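You operate a simulated robot arm through the tools that you are given. There is no shell and no other tool.

Carry out the task below with a simulated two-armed robot. There is one attempt and no reset: what you move stays moved.

Task
On the breakfast bar, fold the tea towel in half, so that its two long edges meet.

It is judged by the outcome, as a careful person would: the job done as asked, and still so three seconds after it is handed in. It fails if anything else is knocked over, pushed out of place, dropped, spilled or broken. Flat cloth is picked up by pressing the open fingertips on it (5 to 10 N) and closing them slowly along it; thin cloth reads only 2 to 8 mm in the jaws.

Robot
Two 7-joint arms with two-finger parallel grippers on one trunk, on a base that moves. Base frame: it is fixed to the floor where the robot stands at the start and does not move with it; the origin is under the middle of the robot, x ahead of it, y to its left, z up. Readings come in m, degrees, newtons and seconds.
The left shoulder is at the start at [0.07, 0.177, 0.945], the right one opposite. With the tool pointing down near the work surface each hand reaches from about 0.3 to 0.74 m from the robot's upright axis, wherever it stands, measured 20 degrees to its own side. Places, roughly: breakfast bar [1.7, 1.6, 0.8]; tea towel [2, 1.5, 0.75]. Payload 3.43 kg a hand.
The tool frame of a hand sits at the grasp point between the pads (the TCP): z along the fingers, y along the line on which they close. The tips reach 0.03 m beyond it. Largest opening 0.094 m; finger width 0.028, thickness 0.01; the body of the gripper, 0.05 by 0.096 m, starts 0.055 m behind the TCP.
Orientation is that of the tool frame in the base frame, as a unit quaternion [w, x, y, z]. With the fingers straight down and closing along the base's y, the tool's x points along the base's -x, its y along +y and its z along -z.

Tools
- The arms move only by the tool nudge_tool. It takes "left_moves", "right_moves" or both (then of equal length, played together; a hand with none holds still); each is text: rows parted by semicolons, each of 7 numbers parted by spaces: the shift along the tool's x, y, z in m, then the turn, a rotation vector about the tool's x, y, z in degrees, then the opening in per cent of the stroke, from 0 (shut) to 100 (fully open). In form: tx ty tz rx ry rz grip; .... A call has 1 to 20 rows; each row is the pose to reach, as a shift and turn from the pose commanded when the call began, along the tool's axes at that moment. Rows are played at 5 a second. More than 0.05 m and 8.6 degrees between two rows, or a gripper value outside its range, and nothing of the call is played. A pose out of reach is approached as far as the arm can. The call stops where the force on the tool passes 40 N (or 10 N more than at its start, if that is more) or the arm is blocked; 0.2 s more then pass. The fingers move at their own pace (about 0.153 m/s each) and stop on an object; they squeeze with about 35 N. The grip force told is the motor's: it shows also when the fingers shut on nothing. Time passes only in rows, and 0.2 s behind the last, so rows that repeat a pose let the fingers close. It gives the time, the measured TCP pose, the force on the tool (base axes), the opening and the grip force at its end, in the units of the frame above (readings bear some noise), with the torque about the TCP (base axes, N m) and any sound that the robot's microphone picked up.
- Cameras (640 x 400 px; columns grow to the right, rows downward): "scene" is now at [0.1376, 0.0104, 1.2653]; the picture's right is [0.13, -0.99, 0.00], its down [-0.55, -0.07, -0.83] and it looks along [0.83, 0.11, -0.55] (base axes); focal length 250 px, centre (320, 200). "left" rides on the left gripper at [0.076, -0.014, -0.102] in its tool frame; the picture's right is [0.18, 0.98, 0.00], its down [-0.75, 0.14, -0.64] and it looks along [-0.63, 0.12, 0.77] (tool axes); focal length 243 px, centre (320, 200). "right" rides on the right gripper at [0.076, 0.014, -0.102] in its tool frame; the picture's right is [-0.18, 0.98, 0.00], its down [-0.75, -0.14, -0.64] and it looks along [-0.63, -0.12, 0.77] (tool axes); focal length 243 px, centre (320, 200). There is no depth. A picture from a camera that has moved, and an enlarged one, comes with that camera's place and axes in the base frame and with its lens.
- camera(camera): a new picture of that camera. No time passes.
- slide_trunk(by): slides the trunk up (or, below 0, down) by that many m; the arms and the scene camera ride with it, the base frame stays. It gives what a move gives, with no picture.
- base_move(legs): drives the robot by 1 to 6 legs, each [ahead, turn to the left] in m and degrees, along the robot's own axes; the way and the turn of a leg run together, so that a leg with both is an arc; at most 1.5 m and 180 degrees a leg. The arms and the cameras ride along, it lands a little off, and it stops where it bumps. It gives what a move gives.
- head_to(pan, tilt): turns the head with the scene camera to pan (to the left, within 86 degrees either way) and tilt (down, from -29 to 69), counted from straight ahead of the robot. It gives what a move gives.
- close_up(camera, box): a new picture of the part [left, top, right, bottom] of that camera's present view, enlarged. No time passes.
- sign_off(): hands the job in; it is judged then, once.

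Places have to be worked out from the pictures, the camera data and where the tool is seen. Open the grippers and draw the arms clear of the work before you hand the job in, unless the task says otherwise.

The tools are called after "Call:" as a command line: name --argument value ..., lists and objects as JSON in quotes. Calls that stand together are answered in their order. nudge_tool: Moves the arms, as the interface text tells. Its arguments: {"type":"object","properties":{"left_moves":{"type":"string"},"right_moves":{"type":"string"}},"required":[]} The other tools are called the same way: slide_trunk (by) moves the trunk up or down; base_move (legs) drives the base; head_to (pan, tilt) turns the head that bears the scene camera; camera (camera) takes a picture; close_up (camera, box) takes an enlarged picture of a part of a camera's view; sign_off () hands the job in.

At the start:

```text
t: 0.0
left_eef_pos: [0.5503, 0.2067, 0.973]
left_orientation: [0.0, 0.0, 1.0, 0.0]
left_contact_force: [0.5, 0.6, 0.3]
left_torque: [-0.01, 0.05, 0.01]
left_width: 0.094
left_grip_force: 0.0
right_eef_pos: [0.3369, -0.1249, 0.9454]
right_orientation: [0.0, -0.001, 1.0, -0.001]
right_contact_force: [0.3, 0.4, 0.1]
right_torque: [0.0, 0.01, 0.0]
right_width: 0.0942
right_grip_force: 0.0
trunk travel left (down, up): [-0.525, 0.315]
robot x, y, heading: [0.0005, 0.0011, -0.0]
head pan, tilt (commanded): [7.4, 33.4]
```

scene: 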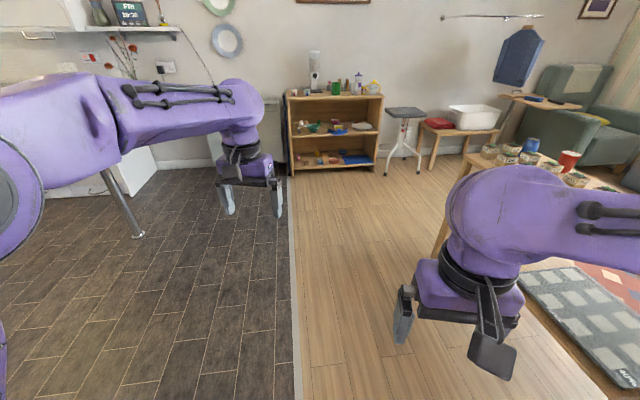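
right: 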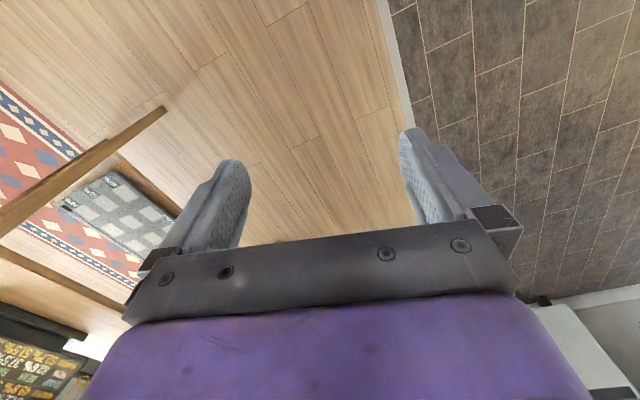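
left: 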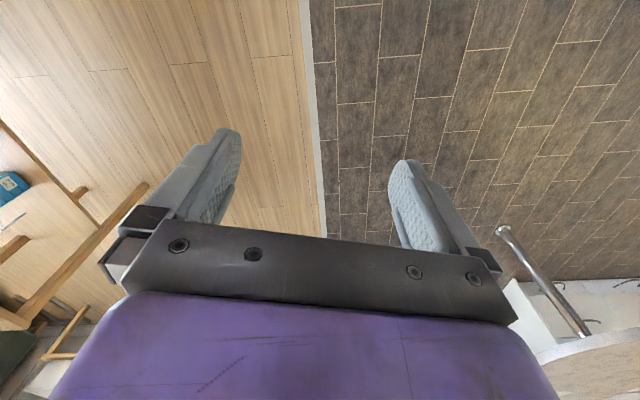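

The bar should lie ahead-left, hidden behind the left arm. I'll turn the head left to look for it.

Call:
head_to --pan 45 --tilt 20

Call:
camera --camera "scene"

```text
t: 1.0
left_eef_pos: [0.5489, 0.2066, 0.9726]
left_orientation: [0.0, -0.001, 1.0, 0.0]
left_contact_force: [0.1, -0.4, 0.0]
left_torque: [-0.04, 0.0, 0.02]
left_width: 0.0941
left_grip_force: 0.0
right_eef_pos: [0.3359, -0.1236, 0.9449]
right_orientation: [0.0, -0.001, 1.0, -0.001]
right_contact_force: [-0.2, 0.1, -0.3]
right_torque: [0.0, -0.01, 0.0]
right_width: 0.0939
right_grip_force: 0.2
trunk travel left (down, up): [-0.525, 0.315]
robot x, y, heading: [-0.0008, -0.0013, 0.1]
head pan, tilt (commanded): [45.0, 20.0]
```

```text
taken
camera scene: at [0.1154, 0.0648, 1.2866], right [0.71, -0.71, 0.0], down [-0.24, -0.24, -0.94], along [0.66, 0.66, -0.34], focal length 250 px, centre (320, 200)
```

scene: 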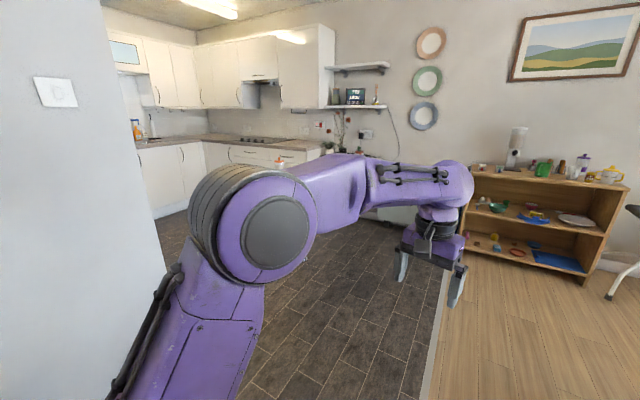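

The left arm still hides the bar. I'll draw it back beside the body, like the right arm, and look again.

Call:
nudge_tool --left_moves "0.04 0 0 0 0 0 100; 0.08 0 0 0 0 0 100; 0.12 0 0 0 0 0 100; 0.16 0 0 0 0 0 100; 0.2 0 0 0 0 0 100"

Call:
head_to --pan 40 --tilt 25

Call:
camera --camera "scene"

```text
t: 2.2
left_eef_pos: [0.3504, 0.2076, 0.9745]
left_orientation: [0.0, -0.001, 1.0, -0.001]
left_contact_force: [-0.4, -0.1, -0.2]
left_torque: [-0.04, 0.01, -0.02]
left_width: 0.0941
left_grip_force: 0.1
right_eef_pos: [0.3357, -0.1232, 0.9448]
right_orientation: [0.001, -0.001, 1.0, -0.001]
right_contact_force: [-0.7, -0.3, -0.2]
right_torque: [0.0, 0.01, -0.01]
right_width: 0.094
right_grip_force: 0.1
trunk travel left (down, up): [-0.525, 0.315]
robot x, y, heading: [-0.0005, -0.0021, -0.3]
head pan, tilt (commanded): [45.0, 20.0]
```

```text
t: 2.9
left_eef_pos: [0.3519, 0.2043, 0.975]
left_orientation: [0.0, 0.0, 1.0, 0.0]
left_contact_force: [0.2, 0.7, 0.6]
left_torque: [0.0, 0.01, -0.01]
left_width: 0.0941
left_grip_force: 0.0
right_eef_pos: [0.3357, -0.1251, 0.9457]
right_orientation: [0.0, 0.0, 1.0, 0.001]
right_contact_force: [-0.3, -0.6, 0.0]
right_torque: [-0.05, 0.02, -0.01]
right_width: 0.0941
right_grip_force: 0.0
trunk travel left (down, up): [-0.525, 0.315]
robot x, y, heading: [-0.0014, 0.0011, -0.1]
head pan, tilt (commanded): [40.0, 25.0]
```

```text
taken
camera scene: at [0.1201, 0.0579, 1.2786], right [0.64, -0.77, 0.0], down [-0.32, -0.27, -0.91], along [0.69, 0.58, -0.42], focal length 250 px, centre (320, 200)
```

scene: 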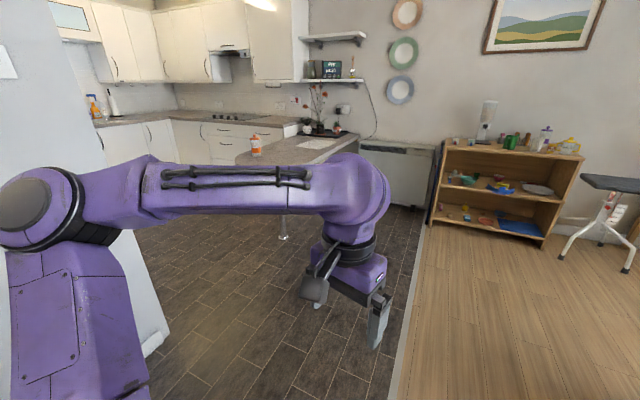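

The bar is visible now behind the arm: a peninsula with a bottle near its near end, a vase and a pale patch that may be the towel. I'll enlarge that part.

Call:
close_up --camera "scene" --box '[220, 90, 380, 190]'

```text
4.00 times, centred on (300, 140) of scene
camera zoom: at [0.1201, 0.0579, 1.2786], right [0.64, -0.77, 0.0], down [-0.32, -0.27, -0.91], along [0.69, 0.58, -0.42], focal length 1001 px, centre (400, 440)
```

zoom: 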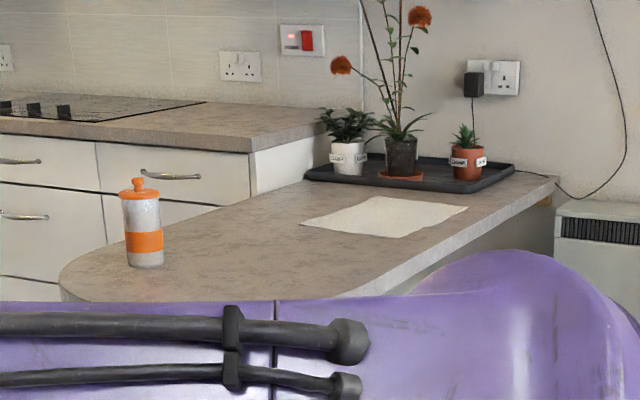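

Working from the picture at z≈0.75, the towel corners are at about (1.76,1.75), (1.82,1.47), (2.16,1.55) and (2.13,1.83). It lies parallel to the bar's front edge, which runs about 15° off the x axis. I'll drive in stages to the front side of the bar.

Call:
base_move --legs '[[0, 24], [1.2, 0]]'

Call:
head_to --pan 25 --tilt 30

Call:
camera --camera "scene"

```text
t: 10.3
left_eef_pos: [1.3696, 0.8011, 0.9739]
left_orientation: [0.0, -0.193, 0.981, 0.0]
left_contact_force: [-0.6, 0.0, -0.6]
left_torque: [0.0, -0.01, 0.01]
left_width: 0.0939
left_grip_force: 0.0
right_eef_pos: [1.4811, 0.4905, 0.9452]
right_orientation: [0.001, -0.194, 0.981, 0.0]
right_contact_force: [-0.3, 0.0, 0.2]
right_torque: [-0.02, 0.02, -0.02]
right_width: 0.0939
right_grip_force: 0.1
trunk travel left (down, up): [-0.525, 0.315]
robot x, y, heading: [1.1231, 0.4755, 22.3]
head pan, tilt (commanded): [40.0, 25.0]
```

```text
t: 11.1
left_eef_pos: [1.3699, 0.8013, 0.9738]
left_orientation: [0.0, -0.193, 0.981, 0.0]
left_contact_force: [-0.1, 1.2, -0.4]
left_torque: [0.01, -0.02, 0.0]
left_width: 0.0942
left_grip_force: 0.0
right_eef_pos: [1.481, 0.49, 0.9457]
right_orientation: [0.0, -0.194, 0.981, 0.0]
right_contact_force: [0.0, -0.2, 0.4]
right_torque: [0.0, 0.0, 0.0]
right_width: 0.0938
right_grip_force: 0.0
trunk travel left (down, up): [-0.525, 0.315]
robot x, y, heading: [1.1243, 0.4777, 22.1]
head pan, tilt (commanded): [25.0, 30.0]
```

```text
taken
camera scene: at [1.2299, 0.5629, 1.2706], right [0.74, -0.68, 0.0], down [-0.34, -0.37, -0.87], along [0.59, 0.64, -0.5], focal length 250 px, centre (320, 200)
```

scene: 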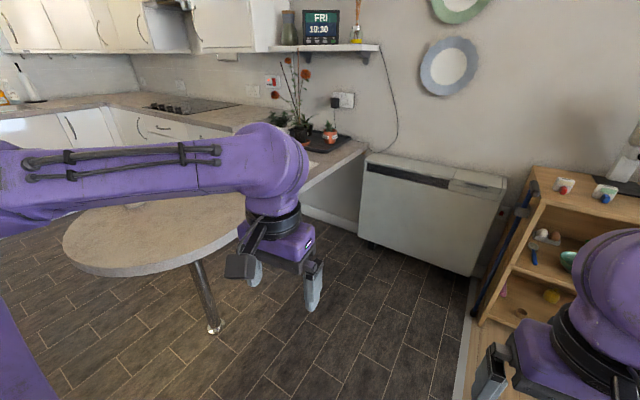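

The towel is still behind the arm, and the way ahead is clear with the heater at about x≈2.6. I'll go on to a spot in front of the towel, then turn to face the bar.

Call:
base_move --legs '[[0, 7.4], [1.05, 0], [0, 70]]'

Call:
head_to --pan 0 --tilt 45

Call:
camera --camera "scene"

```text
t: 20.3
left_eef_pos: [1.7959, 1.3266, 0.9733]
left_orientation: [-0.001, 0.77, -0.638, 0.001]
left_contact_force: [1.0, 0.4, 0.0]
left_torque: [0.01, 0.0, 0.01]
left_width: 0.0938
left_grip_force: 0.1
right_eef_pos: [2.1216, 1.376, 0.9448]
right_orientation: [0.001, 0.771, -0.637, 0.0]
right_contact_force: [-0.6, 0.2, 0.2]
right_torque: [0.0, 0.0, -0.05]
right_width: 0.0937
right_grip_force: 0.0
trunk travel left (down, up): [-0.525, 0.315]
robot x, y, heading: [2.0664, 1.0221, 101.0]
head pan, tilt (commanded): [25.0, 30.0]
```

```text
t: 21.2
left_eef_pos: [1.7966, 1.3276, 0.9729]
left_orientation: [0.0, 0.77, -0.638, 0.0]
left_contact_force: [-0.3, 0.3, 1.2]
left_torque: [0.0, -0.01, 0.01]
left_width: 0.094
left_grip_force: 0.1
right_eef_pos: [2.1217, 1.3757, 0.9449]
right_orientation: [0.0, 0.771, -0.637, 0.0]
right_contact_force: [0.0, -0.1, 0.5]
right_torque: [0.01, -0.05, 0.0]
right_width: 0.094
right_grip_force: 0.0
trunk travel left (down, up): [-0.525, 0.315]
robot x, y, heading: [2.063, 1.0215, 101.0]
head pan, tilt (commanded): [0.0, 45.0]
```

```text
taken
camera scene: at [2.0373, 1.15, 1.248], right [0.98, 0.19, 0.0], down [0.13, -0.69, -0.71], along [-0.13, 0.69, -0.71], focal length 250 px, centre (320, 200)
```

scene: 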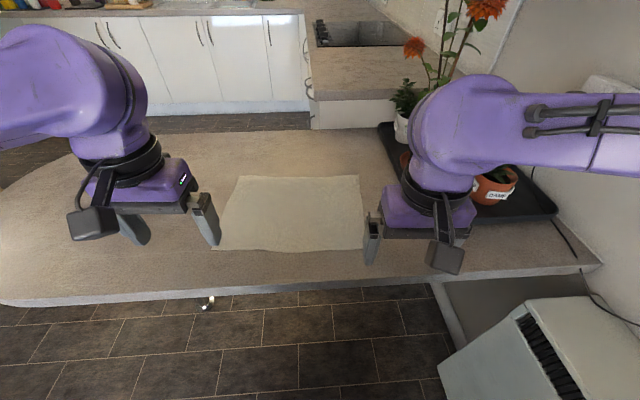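

The robot now faces the bar squarely at heading 101°, and the towel corners are clear. Comparing the two views puts the bar top at about z≈0.77. I'll look down to judge how close the base stands to the bar edge, and check the right side for the plants.

Call:
head_to --pan 0 --tilt 69

Call:
camera --camera "scene"

Call:
head_to --pan -40 --tilt 35

Call:
camera --camera "scene"

```text
t: 22.1
left_eef_pos: [1.7956, 1.3279, 0.9737]
left_orientation: [0.0, 0.771, -0.637, 0.0]
left_contact_force: [-0.5, -0.3, 0.2]
left_torque: [-0.01, -0.01, 0.02]
left_width: 0.0941
left_grip_force: 0.0
right_eef_pos: [2.1216, 1.376, 0.9451]
right_orientation: [0.0, 0.772, -0.636, -0.001]
right_contact_force: [-0.2, 0.4, -1.1]
right_torque: [-0.04, -0.02, -0.01]
right_width: 0.0939
right_grip_force: 0.0
trunk travel left (down, up): [-0.525, 0.315]
robot x, y, heading: [2.0654, 1.0216, 100.6]
head pan, tilt (commanded): [0.0, 68.8]
```

```text
taken
camera scene: at [2.0422, 1.1251, 1.2191], right [0.98, 0.19, 0.0], down [0.17, -0.92, -0.36], along [-0.07, 0.36, -0.93], focal length 250 px, centre (320, 200)
```

scene: 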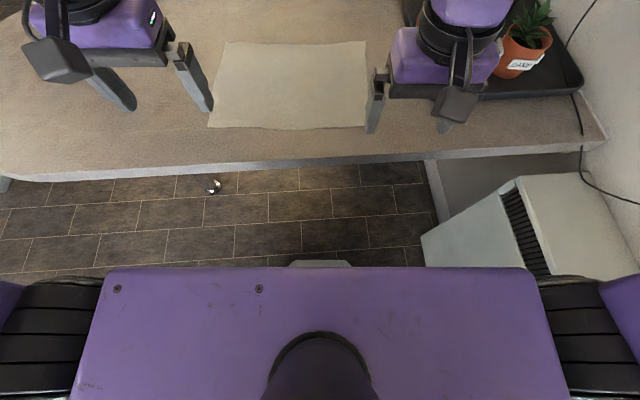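

```text
t: 23.1
left_eef_pos: [1.7965, 1.3284, 0.9733]
left_orientation: [0.0, 0.77, -0.638, 0.0]
left_contact_force: [-0.6, -0.8, -0.2]
left_torque: [0.0, 0.01, 0.02]
left_width: 0.0941
left_grip_force: 0.0
right_eef_pos: [2.1217, 1.3753, 0.9443]
right_orientation: [0.0, 0.771, -0.636, 0.0]
right_contact_force: [-0.4, 1.4, 0.1]
right_torque: [0.01, 0.04, 0.0]
right_width: 0.0938
right_grip_force: 0.1
trunk travel left (down, up): [-0.525, 0.315]
robot x, y, heading: [2.0593, 1.0247, 101.0]
head pan, tilt (commanded): [-40.0, 35.0]
```

```text
taken
camera scene: at [2.0955, 1.147, 1.2627], right [0.87, -0.49, 0.0], down [-0.28, -0.5, -0.82], along [0.4, 0.72, -0.57], focal length 250 px, centre (320, 200)
```

scene: 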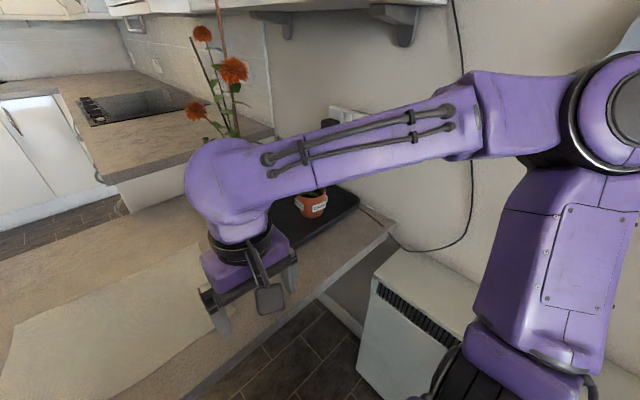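

The base front sits at about 0.24 m, with the bar edge about 0.36 m ahead of the robot axis. The towel lies slightly left of my axis and the plants are to the right. I'll shift about 0.1 m left and 0.05 m forward, so both arms reach comfortably and stay clear of the plants.

Call:
base_move --legs '[[-0.12, 0], [0, 35], [0.175, 0], [0, -35], [0.03, 0]]'

Call:
head_to --pan 0 --tilt 60

Call:
camera --camera "scene"

```text
t: 29.2
left_eef_pos: [1.6892, 1.3603, 0.9744]
left_orientation: [0.0, 0.771, -0.637, 0.0]
left_contact_force: [0.3, 0.3, 0.6]
left_torque: [-0.04, -0.01, 0.0]
left_width: 0.094
left_grip_force: 0.0
right_eef_pos: [2.0155, 1.4102, 0.9455]
right_orientation: [0.0, 0.772, -0.636, 0.0]
right_contact_force: [-0.6, 0.7, -0.3]
right_torque: [0.0, 0.03, 0.02]
right_width: 0.0943
right_grip_force: 0.0
trunk travel left (down, up): [-0.525, 0.315]
robot x, y, heading: [1.9564, 1.0552, 100.8]
head pan, tilt (commanded): [-40.0, 35.0]
```

```text
t: 30.2
left_eef_pos: [1.6891, 1.3624, 0.9743]
left_orientation: [0.0, 0.771, -0.636, 0.001]
left_contact_force: [-0.1, 0.7, 0.0]
left_torque: [-0.01, -0.01, 0.01]
left_width: 0.0941
left_grip_force: 0.1
right_eef_pos: [2.0142, 1.4096, 0.9448]
right_orientation: [0.001, 0.771, -0.636, 0.0]
right_contact_force: [-0.1, 0.5, 0.2]
right_torque: [0.0, -0.02, 0.01]
right_width: 0.094
right_grip_force: 0.0
trunk travel left (down, up): [-0.525, 0.315]
robot x, y, heading: [1.9557, 1.0564, 101.0]
head pan, tilt (commanded): [0.0, 60.0]
```

```text
taken
camera scene: at [1.9337, 1.1703, 1.2285], right [0.98, 0.19, 0.0], down [0.16, -0.85, -0.5], along [-0.09, 0.49, -0.87], focal length 250 px, centre (320, 200)
```

scene: 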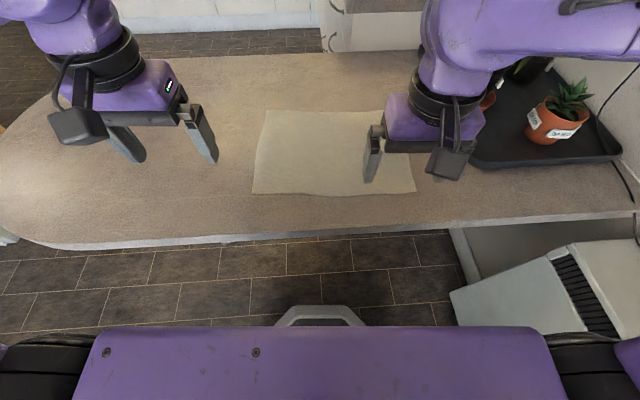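

The base moved as planned. In the robot frame the towel now spans forward 0.40 to 0.66 and left +0.14 to −0.21.

I plan to pick up the far long edge at its two corners, with the jaws closing across the edge, and fold it toward me. I'll turn each hand 90° with its camera outward while moving part of the way forward.

Call:
nudge_tool --left_moves "-0.014 -0.008 0 0 0 8.2 100; -0.028 -0.016 0 0 0 16.4 100; -0.042 -0.024 0 0 0 24.6 100; -0.056 -0.032 0 0 0 32.8 100; -0.07 -0.04 0 0 0 41 100; -0.084 -0.048 0 0 0 49.2 100; -0.098 -0.056 0 0 0 57.4 100; -0.112 -0.064 0 0 0 65.6 100; -0.126 -0.072 0 0 0 73.8 100; -0.14 -0.08 0 0 0 82 100; -0.15 -0.086 0.02 0 0 90 100" --right_moves "-0.014 -0.007 0 0 0 -8.2 100; -0.028 -0.014 0 0 0 -16.4 100; -0.042 -0.021 0 0 0 -24.6 100; -0.056 -0.028 0 0 0 -32.8 100; -0.07 -0.035 0 0 0 -41 100; -0.084 -0.042 0 0 0 -49.2 100; -0.098 -0.049 0 0 0 -57.4 100; -0.112 -0.056 0 0 0 -65.6 100; -0.126 -0.063 0 0 0 -73.8 100; -0.14 -0.07 0 0 0 -82 100; -0.15 -0.073 0 0 0 -90 100"

Call:
camera --camera "scene"

Call:
camera --camera "left"

Call:
camera --camera "right"

```text
t: 32.6
left_eef_pos: [1.7475, 1.526, 0.9534]
left_orientation: [0.001, -0.093, 0.996, -0.001]
left_contact_force: [0.6, 0.3, 0.2]
left_torque: [-0.02, 0.01, -0.01]
left_width: 0.0939
left_grip_force: 0.0
right_eef_pos: [2.0566, 1.5714, 0.9436]
right_orientation: [0.0, 0.995, 0.098, 0.001]
right_contact_force: [0.9, 0.2, 1.0]
right_torque: [-0.03, -0.01, 0.02]
right_width: 0.094
right_grip_force: 0.0
trunk travel left (down, up): [-0.525, 0.315]
robot x, y, heading: [1.9594, 1.0558, 100.8]
head pan, tilt (commanded): [0.0, 60.0]
```

```text
taken
camera scene: at [1.9336, 1.1714, 1.2283], right [0.98, 0.19, 0.0], down [0.16, -0.85, -0.5], along [-0.09, 0.49, -0.87], focal length 250 px, centre (320, 200)
```

scene: 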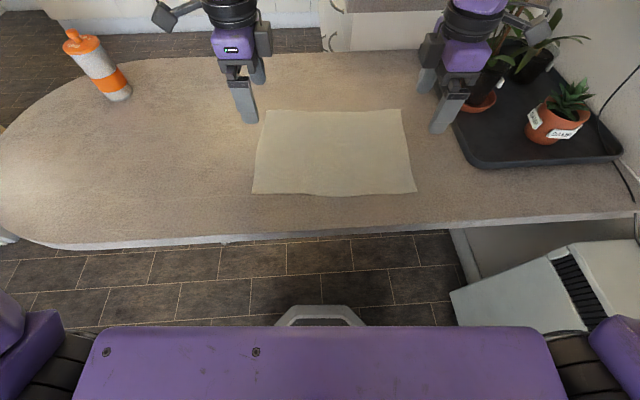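

```text
taken
camera left: at [1.6741, 1.4973, 1.0557], right [-0.36, 0.93, 0.0], down [0.71, 0.28, 0.64], along [0.6, 0.23, -0.77], focal length 243 px, centre (320, 200)
```

left: 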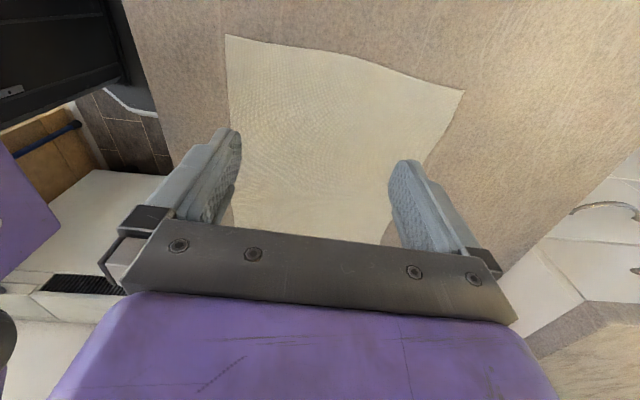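

```text
taken
camera right: at [2.134, 1.573, 1.0454], right [0.01, -1.0, 0.0], down [-0.77, -0.01, 0.64], along [-0.64, -0.01, -0.77], focal length 243 px, centre (320, 200)
```

right: 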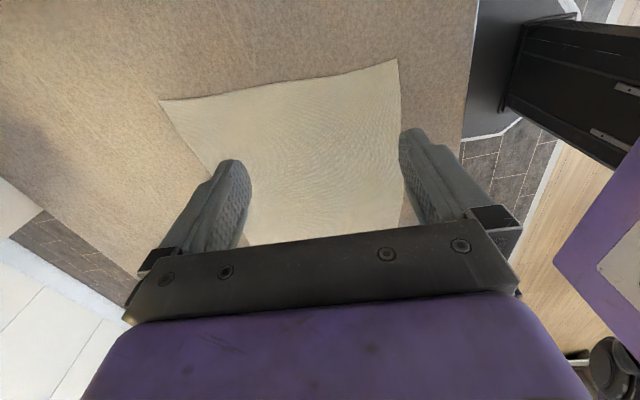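

Both hands turned, and the wrist cameras agree with the scene on the corners: FL (1.692,1.673), FR (2.047,1.748), NL (1.739,1.420), NR (2.082,1.488) at z≈0.77. The right hand's camera bracket points toward the plants, so I'll look closely at that clearance before advancing.

Call:
close_up --camera "scene" --box '[380, 0, 620, 150]'

Call:
head_to --pan -20 --tilt 35

Call:
camera --camera "scene"

```text
2.67 times, centred on (500, 75) of scene
camera zoom: at [1.9336, 1.1714, 1.2283], right [0.98, 0.19, 0.0], down [0.16, -0.85, -0.5], along [-0.09, 0.49, -0.87], focal length 668 px, centre (-160, 533)
```

zoom: 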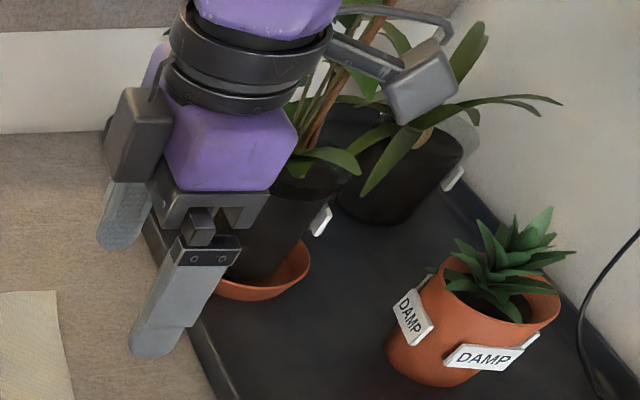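

```text
t: 33.5
left_eef_pos: [1.7477, 1.5247, 0.9546]
left_orientation: [0.0, -0.096, 0.995, 0.0]
left_contact_force: [-0.8, -0.2, 0.0]
left_torque: [-0.02, -0.02, 0.0]
left_width: 0.094
left_grip_force: 0.0
right_eef_pos: [2.057, 1.569, 0.9454]
right_orientation: [-0.001, 0.995, 0.095, 0.0]
right_contact_force: [0.3, -0.2, 0.2]
right_torque: [0.0, 0.01, -0.04]
right_width: 0.0943
right_grip_force: 0.1
trunk travel left (down, up): [-0.525, 0.315]
robot x, y, heading: [1.9571, 1.0571, 100.7]
head pan, tilt (commanded): [-20.0, 35.0]
```

```text
taken
camera scene: at [1.9602, 1.1918, 1.2627], right [0.99, -0.16, 0.0], down [-0.09, -0.57, -0.82], along [0.13, 0.81, -0.57], focal length 250 px, centre (320, 200)
```

scene: 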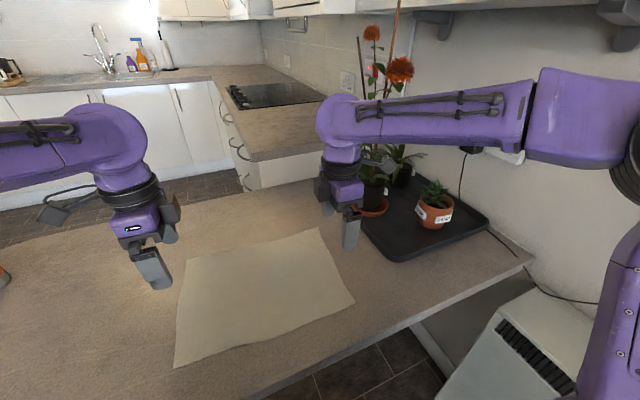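

The right camera bracket would come within about 5 cm of the potted flower's leaves at the far corner. I'll turn the right hand the other way, in place, so its camera points inward, passing through the robot side.

Call:
nudge_tool --right_moves "0 0 0 0 0 8.5 100; 0 0 0 0 0 17 100; 0 0 0 0 0 25.5 100; 0 0 0 0 0 34 100; 0 0 0 0 0 42.5 100; 0 0 0 0 0 51 100; 0 0 0 0 0 59.5 100; 0 0 0 0 0 68 100; 0 0 0 0 0 76.5 100; 0 0 0 0 0 85 100; 0 0 0 0 0 93.5 100; 0 0 0 0 0 102 100; 0 0 0 0 0 110.5 100; 0 0 0 0 0 119 100; 0 0 0 0 0 127.5 100; 0 0 0 0 0 136 100; 0 0 0 0 0 144.5 100; 0 0 0 0 0 153 100; 0 0 0 0 0 161.5 100; 0 0 0 0 0 170 100"

Call:
camera --camera "scene"

```text
t: 37.7
left_eef_pos: [1.7475, 1.5238, 0.9545]
left_orientation: [-0.001, -0.095, 0.995, 0.0]
left_contact_force: [-0.1, -0.6, 0.2]
left_torque: [-0.04, -0.01, 0.0]
left_width: 0.0937
left_grip_force: 0.1
right_eef_pos: [2.0572, 1.5723, 0.9452]
right_orientation: [0.001, -0.181, 0.983, 0.001]
right_contact_force: [0.0, -0.3, -0.3]
right_torque: [-0.01, 0.0, 0.0]
right_width: 0.094
right_grip_force: 0.0
trunk travel left (down, up): [-0.525, 0.315]
robot x, y, heading: [1.9548, 1.0522, 101.3]
head pan, tilt (commanded): [-20.0, 35.0]
```

```text
taken
camera scene: at [1.9601, 1.1917, 1.2628], right [0.99, -0.16, 0.0], down [-0.09, -0.57, -0.82], along [0.13, 0.81, -0.57], focal length 250 px, centre (320, 200)
```

scene: 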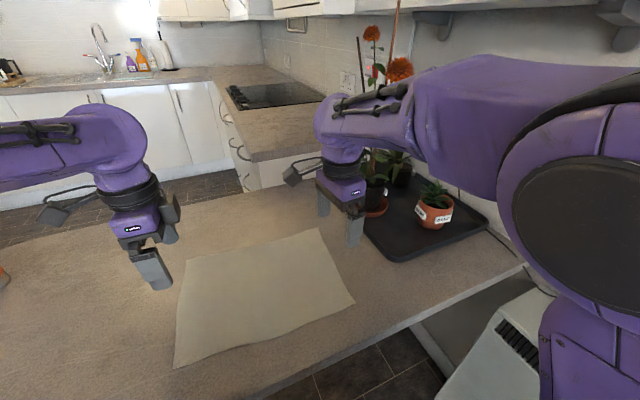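

The right arm took the new turn well, and its elbow is now higher and further from the plants. I'll finish the turn, move both hands over the far edge about 2 cm inside each corner, and come down to 3 cm above the cloth with the jaws narrowed to about 3 cm.

Call:
nudge_tool --left_moves "0.001 0.03 0 0 0 0 100; 0.002 0.06 0 0 0 0 100; 0.004 0.09 0 0 0 -0.5 70; 0.005 0.12 0 0 0 -0.5 50; 0.006 0.152 0 0 0 -1 32; 0.006 0.152 0.03 0 0 -1 32; 0.006 0.152 0.06 0 0 -1 32; 0.006 0.152 0.09 0 0 -1 32; 0.006 0.152 0.1245 0 0 -1 32" --right_moves "-0.006 0.033 0 0 0 2 100; -0.012 0.066 0 0 0 4 100; -0.019 0.1 0 0 0 6 70; -0.026 0.133 0 0 0 8 50; -0.032 0.166 0 0 0 9 32; -0.032 0.166 0.03 0 0 9 32; -0.032 0.166 0.06 0 0 9 32; -0.032 0.166 0.09 0 0 9 32; -0.032 0.166 0.115 0 0 9 32"

Call:
head_to --pan 0 --tilt 50

Call:
camera --camera "scene"

Call:
camera --camera "left"

Call:
camera --camera "right"

```text
t: 39.7
left_eef_pos: [1.7087, 1.6724, 0.8276]
left_orientation: [0.0, -0.105, 0.994, 0.0]
left_contact_force: [0.3, 0.0, -0.1]
left_torque: [-0.02, -0.03, -0.07]
left_width: 0.0298
left_grip_force: 0.0
right_eef_pos: [2.029, 1.7374, 0.8325]
right_orientation: [0.0, -0.105, 0.994, 0.0]
right_contact_force: [-0.2, 0.3, 0.1]
right_torque: [-0.01, 0.0, -0.01]
right_width: 0.0301
right_grip_force: 0.1
trunk travel left (down, up): [-0.525, 0.315]
robot x, y, heading: [1.957, 1.0558, 100.6]
head pan, tilt (commanded): [-20.0, 35.0]
```

```text
t: 40.6
left_eef_pos: [1.7099, 1.6733, 0.8281]
left_orientation: [-0.001, -0.104, 0.995, -0.001]
left_contact_force: [0.1, 0.1, -0.1]
left_torque: [-0.02, 0.0, -0.01]
left_width: 0.0305
left_grip_force: 0.0
right_eef_pos: [2.0272, 1.7368, 0.8331]
right_orientation: [0.0, -0.104, 0.995, 0.0]
right_contact_force: [0.7, 0.1, 0.1]
right_torque: [-0.02, -0.03, 0.02]
right_width: 0.0301
right_grip_force: 0.1
trunk travel left (down, up): [-0.525, 0.315]
robot x, y, heading: [1.9568, 1.0557, 100.7]
head pan, tilt (commanded): [0.0, 50.0]
```

```text
taken
camera scene: at [1.9318, 1.1804, 1.2411], right [0.98, 0.19, 0.0], down [0.14, -0.75, -0.64], along [-0.12, 0.63, -0.77], focal length 250 px, centre (320, 200)
```

scene: 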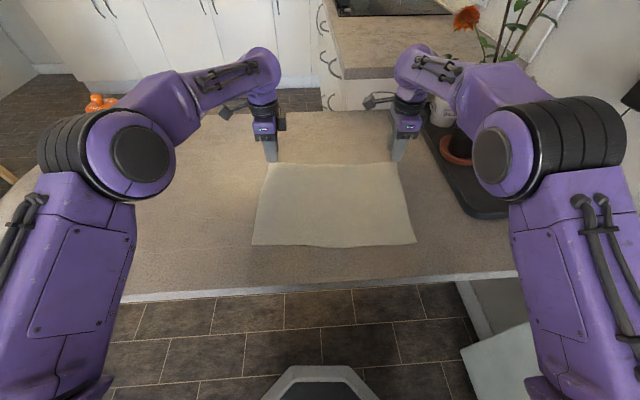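

```text
taken
camera left: at [1.6368, 1.6433, 0.931], right [-0.38, 0.92, 0.0], down [0.71, 0.29, 0.64], along [0.59, 0.25, -0.77], focal length 243 px, centre (320, 200)
```

left: 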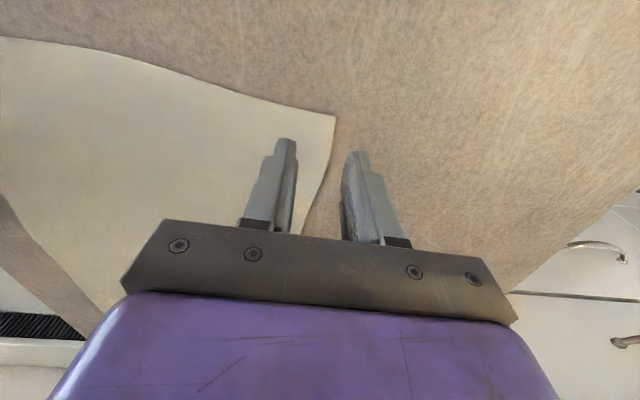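

```text
taken
camera right: at [1.9501, 1.7359, 0.9337], right [-0.03, 1.0, 0.0], down [0.77, 0.02, 0.64], along [0.64, 0.02, -0.77], focal length 243 px, centre (320, 200)
```

right: 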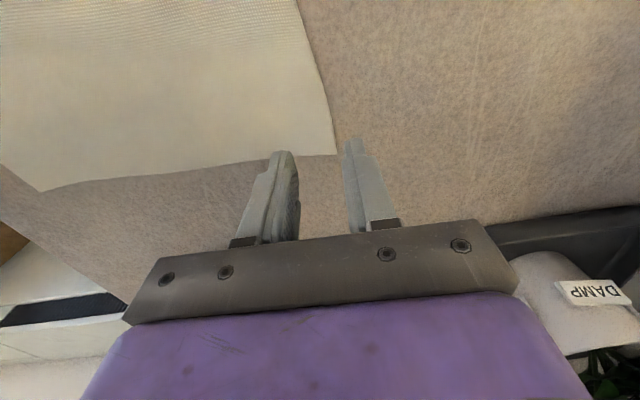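

The wrist views show the far corners at about FL (1.688,1.677) and FR (2.042,1.751), with the edge running between each pair of fingers. I'll correct the right hand by 5 mm left and forward, then lower both to just above the cloth.

Call:
nudge_tool --left_moves "0 0.002 0 0 0 0 32; 0 0.002 0.01 0 0 0 32; 0 0.002 0.018 0 0 0 32; 0 0.002 0.022 0 0 0 32" --right_moves "0.005 0.005 0 0 0 0 32; 0.005 0.005 0.014 0 0 0 32; 0.005 0.005 0.022 0 0 0 32; 0.005 0.005 0.027 0 0 0 32"

Call:
camera --camera "left"

Call:
camera --camera "right"

```text
t: 41.6
left_eef_pos: [1.7114, 1.6742, 0.808]
left_orientation: [0.0, -0.104, 0.995, 0.0]
left_contact_force: [-0.6, 0.5, 0.3]
left_torque: [-0.01, 0.01, 0.01]
left_width: 0.0302
left_grip_force: 0.0
right_eef_pos: [2.0217, 1.7437, 0.8031]
right_orientation: [0.001, -0.105, 0.994, 0.001]
right_contact_force: [-0.1, -0.1, -1.1]
right_torque: [0.03, -0.01, 0.01]
right_width: 0.0302
right_grip_force: 0.1
trunk travel left (down, up): [-0.525, 0.315]
robot x, y, heading: [1.9535, 1.0553, 100.9]
head pan, tilt (commanded): [0.0, 50.0]
```

```text
taken
camera left: at [1.6374, 1.6446, 0.9101], right [-0.38, 0.92, 0.0], down [0.71, 0.29, 0.64], along [0.59, 0.25, -0.77], focal length 243 px, centre (320, 200)
```

left: 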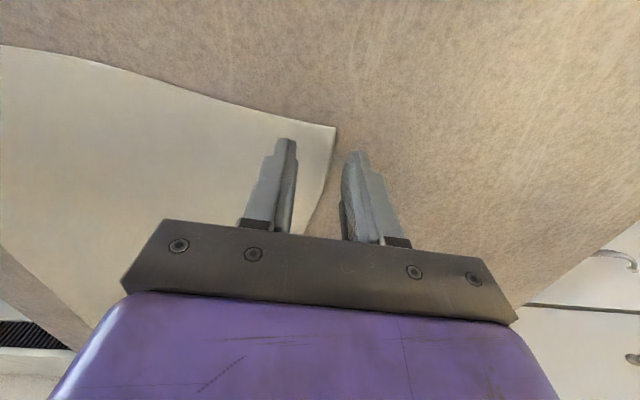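

```text
taken
camera right: at [1.944, 1.7409, 0.9044], right [-0.03, 1.0, 0.0], down [0.77, 0.02, 0.64], along [0.64, 0.02, -0.77], focal length 243 px, centre (320, 200)
```

right: 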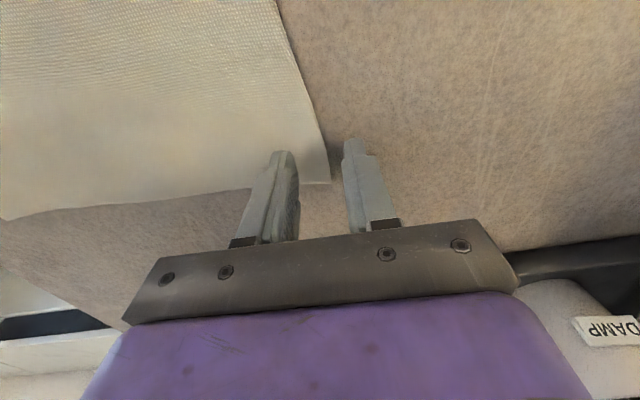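

Both hands are well aligned: the edge lies 3–7 mm beyond the jaw centre and the corner 2 cm outward, with no contact yet. I'll lower gently to find contact.

Call:
nudge_tool --left_moves "0 0 0.003 0 0 0 32; 0 0 0.005 0 0 0 32; 0 0 0.007 0 0 0 32; 0 0 0.007 0 0 0 32" --right_moves "0 0 0.001 0 0 0 32; 0 0 0.002 0 0 0 32; 0 0 0.003 0 0 0 32; 0 0 0.003 0 0 0 32"

```text
t: 42.6
left_eef_pos: [1.7099, 1.6739, 0.7998]
left_orientation: [-0.001, -0.104, 0.995, 0.0]
left_contact_force: [0.6, -0.3, -0.1]
left_torque: [0.02, -0.03, 0.01]
left_width: 0.0299
left_grip_force: 0.1
right_eef_pos: [2.021, 1.7412, 0.8012]
right_orientation: [0.0, -0.105, 0.995, 0.0]
right_contact_force: [0.1, 0.4, -0.2]
right_torque: [0.02, -0.01, 0.0]
right_width: 0.0302
right_grip_force: 0.0
trunk travel left (down, up): [-0.525, 0.315]
robot x, y, heading: [1.9597, 1.0557, 100.8]
head pan, tilt (commanded): [0.0, 50.0]
```

Still no contact at TCP z≈0.80 for either hand. I'll go down in small steps.

Call:
nudge_tool --left_moves "0 0 0.002 0 0 0 32; 0 0 0.004 0 0 0 32; 0 0 0.004 0 0 0 32" --right_moves "0 0 0.002 0 0 0 32; 0 0 0.004 0 0 0 32; 0 0 0.004 0 0 0 32"

```text
t: 43.4
left_eef_pos: [1.7097, 1.6732, 0.7991]
left_orientation: [0.0, -0.104, 0.995, 0.002]
left_contact_force: [-0.1, 0.9, 9.4]
left_torque: [-0.12, 0.03, -0.02]
left_width: 0.0295
left_grip_force: 0.1
right_eef_pos: [2.0206, 1.7399, 0.7977]
right_orientation: [0.0, -0.104, 0.995, 0.002]
right_contact_force: [1.7, 1.2, 7.8]
right_torque: [-0.11, -0.11, 0.04]
right_width: 0.0295
right_grip_force: 0.1
trunk travel left (down, up): [-0.525, 0.315]
robot x, y, heading: [1.9588, 1.0537, 101.0]
head pan, tilt (commanded): [0.0, 50.0]
```

Contact: 9.4 N on the left and 7.8 N on the right, within the asked range. Now I'll close both jaws slowly while holding this press.

Call:
nudge_tool --left_moves "0 0 0 0 0 0 30; 0 0 0 0 0 0 28; 0 0 0 0 0 0 26; 0 0 0 0 0 0 24; 0 0 0 0 0 0 22; 0 0 0 0 0 0 20; 0 0 0 0 0 0 18; 0 0 0 0 0 0 16; 0 0 0 0 0 0 14; 0 0 0 0 0 0 12; 0 0 0 0 0 0 10; 0 0 0 0 0 0 8; 0 0 0 0 0 0 6; 0 0 0 0 0 0 4; 0 0 0 0 0 0 2; 0 0 0 0 0 0 0; 0 0 0 0 0 0 0; 0 0 0 0 0 0 0" --right_moves "0 0 0 0 0 0 30; 0 0 0 0 0 0 28; 0 0 0 0 0 0 26; 0 0 0 0 0 0 24; 0 0 0 0 0 0 22; 0 0 0 0 0 0 20; 0 0 0 0 0 0 18; 0 0 0 0 0 0 16; 0 0 0 0 0 0 14; 0 0 0 0 0 0 12; 0 0 0 0 0 0 10; 0 0 0 0 0 0 8; 0 0 0 0 0 0 6; 0 0 0 0 0 0 4; 0 0 0 0 0 0 2; 0 0 0 0 0 0 0; 0 0 0 0 0 0 0; 0 0 0 0 0 0 0"

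Call:
camera --camera "left"

Call:
camera --camera "right"

```text
t: 47.2
left_eef_pos: [1.7101, 1.6708, 0.7978]
left_orientation: [-0.001, -0.104, 0.995, 0.001]
left_contact_force: [0.6, -2.2, 13.1]
left_torque: [-0.16, 0.03, -0.02]
left_width: 0.0023
left_grip_force: 34.7
right_eef_pos: [2.0206, 1.7399, 0.7989]
right_orientation: [0.001, -0.105, 0.994, 0.002]
right_contact_force: [0.9, -0.4, 5.1]
right_torque: [-0.07, -0.02, -0.02]
right_width: 0.0023
right_grip_force: 35.2
trunk travel left (down, up): [-0.525, 0.315]
robot x, y, heading: [1.9559, 1.0544, 100.8]
head pan, tilt (commanded): [0.0, 50.0]
```

```text
taken
camera left: at [1.6376, 1.6422, 0.9008], right [-0.38, 0.92, 0.0], down [0.71, 0.29, 0.64], along [0.59, 0.25, -0.77], focal length 243 px, centre (320, 200)
```

left: 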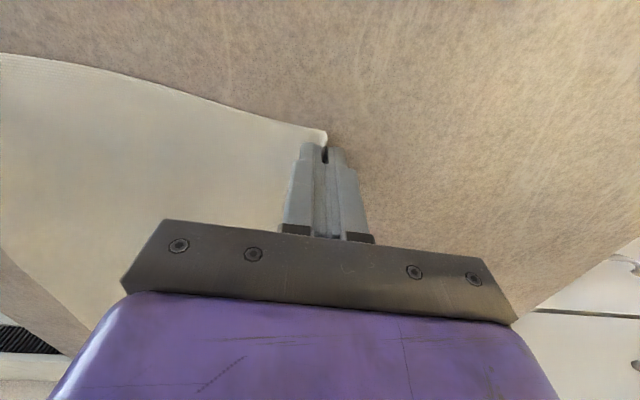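

```text
taken
camera right: at [1.9431, 1.7384, 0.8995], right [-0.03, 1.0, 0.0], down [0.77, 0.02, 0.64], along [0.64, 0.02, -0.77], focal length 243 px, centre (320, 200)
```

right: 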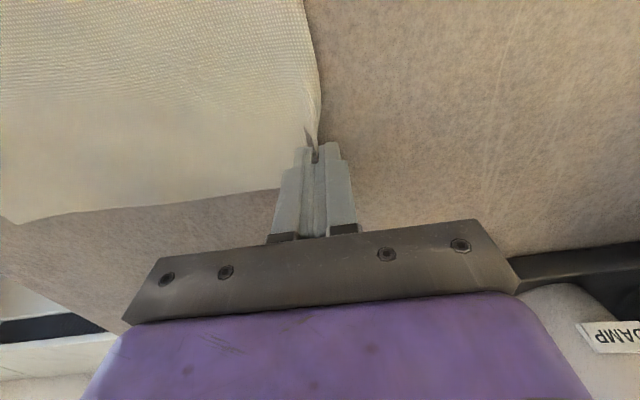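

Both jaws read 2.3 mm, and the pictures show the edge pinched up between the fingers. I'll lift about 3 cm along the start of the arc and check the hold.

Call:
nudge_tool --left_moves "0 0 -0.005 0 0 0 0; 0 -0.001 -0.012 0 0 0 0; 0 -0.002 -0.02 0 0 0 0; 0 -0.003 -0.03 0 0 0 0" --right_moves "0 0 -0.005 0 0 0 0; 0 -0.001 -0.012 0 0 0 0; 0 -0.002 -0.02 0 0 0 0; 0 -0.003 -0.03 0 0 0 0"

Call:
camera --camera "scene"

Call:
camera --camera "left"

Call:
camera --camera "right"

```text
t: 48.2
left_eef_pos: [1.7115, 1.6706, 0.8263]
left_orientation: [0.0, -0.105, 0.994, 0.0]
left_contact_force: [1.0, 0.7, 0.3]
left_torque: [0.03, 0.02, 0.0]
left_width: 0.0021
left_grip_force: 35.3
right_eef_pos: [2.0228, 1.7384, 0.8259]
right_orientation: [0.001, -0.106, 0.994, 0.0]
right_contact_force: [0.6, 0.7, 0.2]
right_torque: [0.01, 0.02, -0.01]
right_width: 0.0023
right_grip_force: 35.1
trunk travel left (down, up): [-0.525, 0.315]
robot x, y, heading: [1.958, 1.056, 100.8]
head pan, tilt (commanded): [0.0, 50.0]
```

```text
taken
camera scene: at [1.9319, 1.1796, 1.2411], right [0.98, 0.19, 0.0], down [0.15, -0.75, -0.64], along [-0.12, 0.63, -0.77], focal length 250 px, centre (320, 200)
```

scene: 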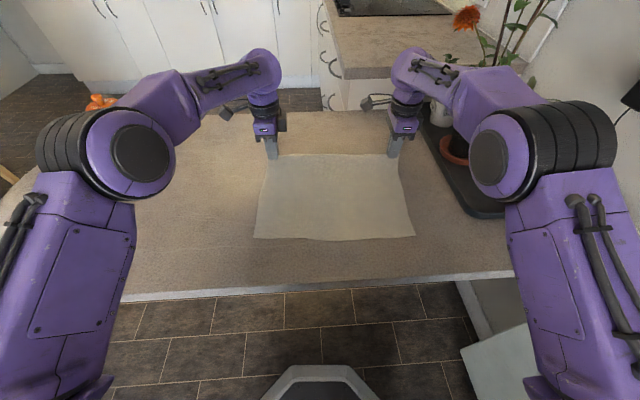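

```text
taken
camera left: at [1.6377, 1.6413, 0.9295], right [-0.38, 0.92, 0.0], down [0.71, 0.29, 0.64], along [0.59, 0.25, -0.77], focal length 243 px, centre (320, 200)
```

left: 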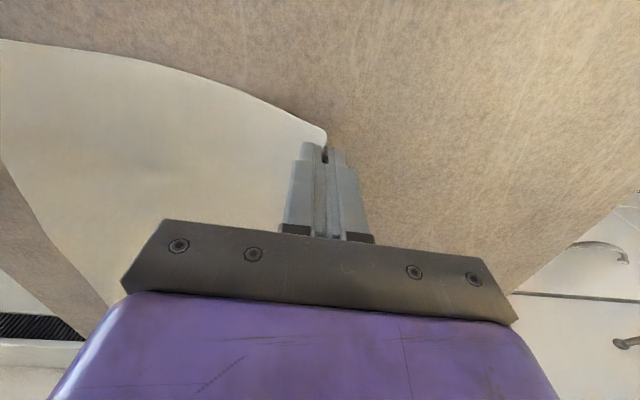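

```text
taken
camera right: at [1.9445, 1.7372, 0.9276], right [-0.03, 1.0, 0.0], down [0.77, 0.02, 0.64], along [0.64, 0.02, -0.77], focal length 243 px, centre (320, 200)
```

right: 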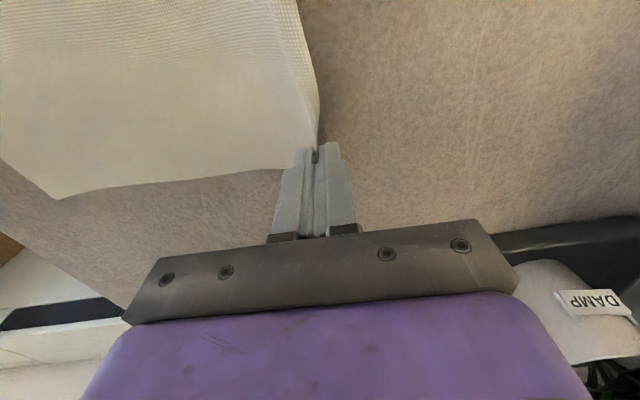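

Both corners hold at 2.1–2.3 mm and the far edge is lifted. The pinch pulled the towel about 1.5 cm away from me, so the near edge now runs from (1.739,1.433) to (2.080,1.504). I'll carry the edge on an arc of about 0.11 m radius over the mid-line toward me, tilting the fingers forward gradually, and stop halfway to look.

Call:
nudge_tool --left_moves "0 -0.005 -0.017 0 0 0 0; 0 -0.013 -0.034 0 0 0 0; 0 -0.027 -0.049 -4 0 0 0; 0 -0.045 -0.062 -8 0 0 0; 0 -0.066 -0.070 -12 0 0 0; 0 -0.088 -0.075 -16 0 0 0; 0 -0.111 -0.076 -20 0 0 0; 0 -0.134 -0.073 -24 0 0 0" --right_moves "0 -0.005 -0.017 0 0 0 0; 0 -0.013 -0.034 0 0 0 0; 0 -0.027 -0.049 -4 0 0 0; 0 -0.045 -0.062 -8 0 0 0; 0 -0.066 -0.070 -12 0 0 0; 0 -0.088 -0.075 -16 0 0 0; 0 -0.111 -0.076 -20 0 0 0; 0 -0.134 -0.073 -24 0 0 0"

Call:
camera --camera "scene"

Call:
camera --camera "left"

Call:
camera --camera "right"

```text
t: 50.0
left_eef_pos: [1.7384, 1.5393, 0.9005]
left_orientation: [-0.023, -0.101, 0.973, 0.208]
left_contact_force: [2.7, 0.4, -0.1]
left_torque: [-0.05, 0.0, -0.01]
left_width: 0.0025
left_grip_force: 35.4
right_eef_pos: [2.0539, 1.6084, 0.8979]
right_orientation: [-0.023, -0.102, 0.972, 0.209]
right_contact_force: [-0.2, -0.8, -0.4]
right_torque: [-0.04, 0.06, 0.02]
right_width: 0.0023
right_grip_force: 35.1
trunk travel left (down, up): [-0.525, 0.315]
robot x, y, heading: [1.956, 1.0555, 100.8]
head pan, tilt (commanded): [0.0, 50.0]
```

```text
taken
camera scene: at [1.9355, 1.1789, 1.2413], right [0.98, 0.19, 0.0], down [0.14, -0.75, -0.64], along [-0.12, 0.63, -0.77], focal length 250 px, centre (320, 200)
```

scene: 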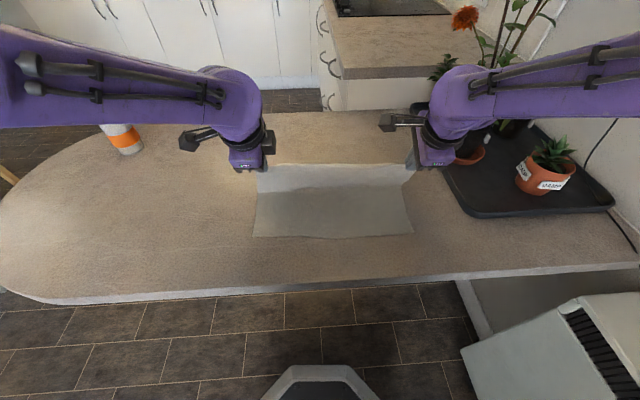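

```text
taken
camera left: at [1.6743, 1.4694, 0.9888], right [-0.36, 0.84, 0.4], down [0.77, 0.03, 0.64], along [0.53, 0.54, -0.65], focal length 243 px, centre (320, 200)
```

left: 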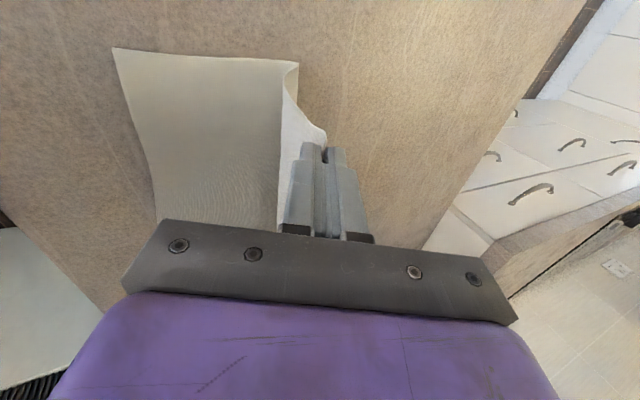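

```text
taken
camera right: at [1.9845, 1.5644, 0.9957], right [0.0, 0.91, 0.4], down [0.82, -0.23, 0.52], along [0.57, 0.33, -0.75], focal length 243 px, centre (320, 200)
```

right: 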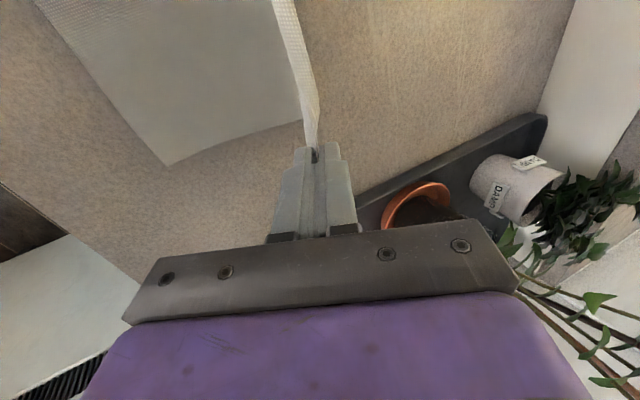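

The fold is going well: the flap stands up evenly, the crease sits at about 0.128 m from the near edge, and the near half hasn't slid. I'll continue down the arc, stopping about 2 cm above the near edge.

Call:
nudge_tool --left_moves "0 -0.0228 -0.0026 -4 0 0 0; 0 -0.0459 -0.0019 -8 0 0 0; 0 -0.0674 0.0029 -12 0 0 0; 0 -0.087 0.0103 -14 0 0 0; 0 -0.1042 0.0198 -16 0 0 0; 0 -0.1172 0.0293 -16 0 0 0; 0 -0.1256 0.0386 -16 0 0 0" --right_moves "0 -0.0228 -0.0026 -4 0 0 0; 0 -0.0459 -0.0019 -8 0 0 0; 0 -0.0674 0.0029 -12 0 0 0; 0 -0.087 0.0103 -14 0 0 0; 0 -0.1042 0.0198 -16 0 0 0; 0 -0.1172 0.0293 -16 0 0 0; 0 -0.1256 0.0386 -16 0 0 0"

Call:
camera --camera "scene"

Call:
camera --camera "left"

Call:
camera --camera "right"

```text
t: 51.5
left_eef_pos: [1.7617, 1.448, 0.8272]
left_orientation: [-0.03, -0.095, 0.934, 0.343]
left_contact_force: [23.7, 12.1, 2.6]
left_torque: [0.3, -0.59, -0.43]
left_width: 0.0019
left_grip_force: 34.8
right_eef_pos: [2.0752, 1.5826, 0.8643]
right_orientation: [-0.046, -0.109, 0.938, 0.327]
right_contact_force: [-24.3, -11.4, -3.1]
right_torque: [-0.3, 0.49, 0.6]
right_width: 0.0026
right_grip_force: 35.0
right hand out of reach, approached as far as the arm can: row 1, 3, 4, 5, 6, 7
trunk travel left (down, up): [-0.525, 0.315]
robot x, y, heading: [1.9555, 1.0573, 101.0]
head pan, tilt (commanded): [0.0, 50.0]
stopped in row 7 (left hand): the force on the tool passed its limit at 41 N (the readings are from after the stop); the commanded pose is now the measured one
```

```text
taken
camera scene: at [1.9324, 1.1802, 1.2411], right [0.98, 0.19, 0.0], down [0.14, -0.75, -0.64], along [-0.12, 0.63, -0.77], focal length 250 px, centre (320, 200)
```

scene: 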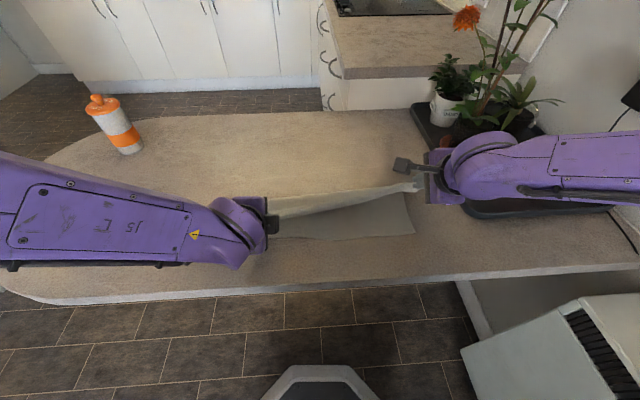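

```text
taken
camera left: at [1.7, 1.3569, 0.8953], right [-0.33, 0.7, 0.64], down [0.79, -0.16, 0.59], along [0.51, 0.7, -0.5], focal length 243 px, centre (320, 200)
```

left: 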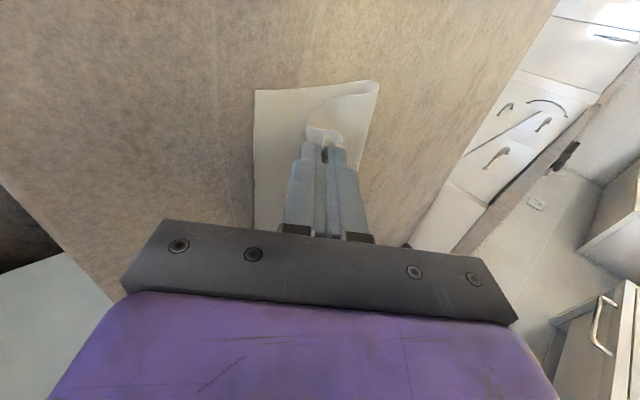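

```text
taken
camera right: at [2.0144, 1.5144, 0.9533], right [0.01, 0.79, 0.61], down [0.86, -0.32, 0.4], along [0.52, 0.52, -0.68], focal length 243 px, centre (320, 200)
```

right: 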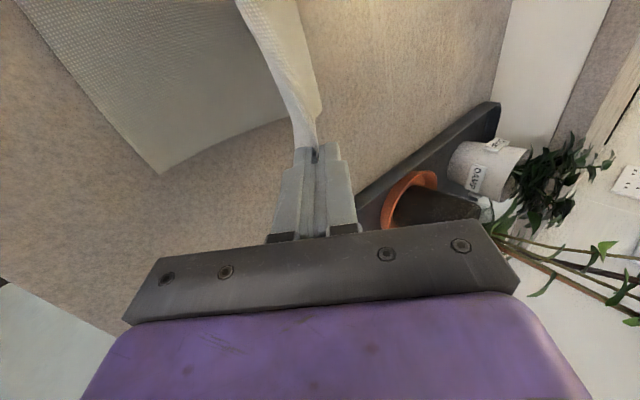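

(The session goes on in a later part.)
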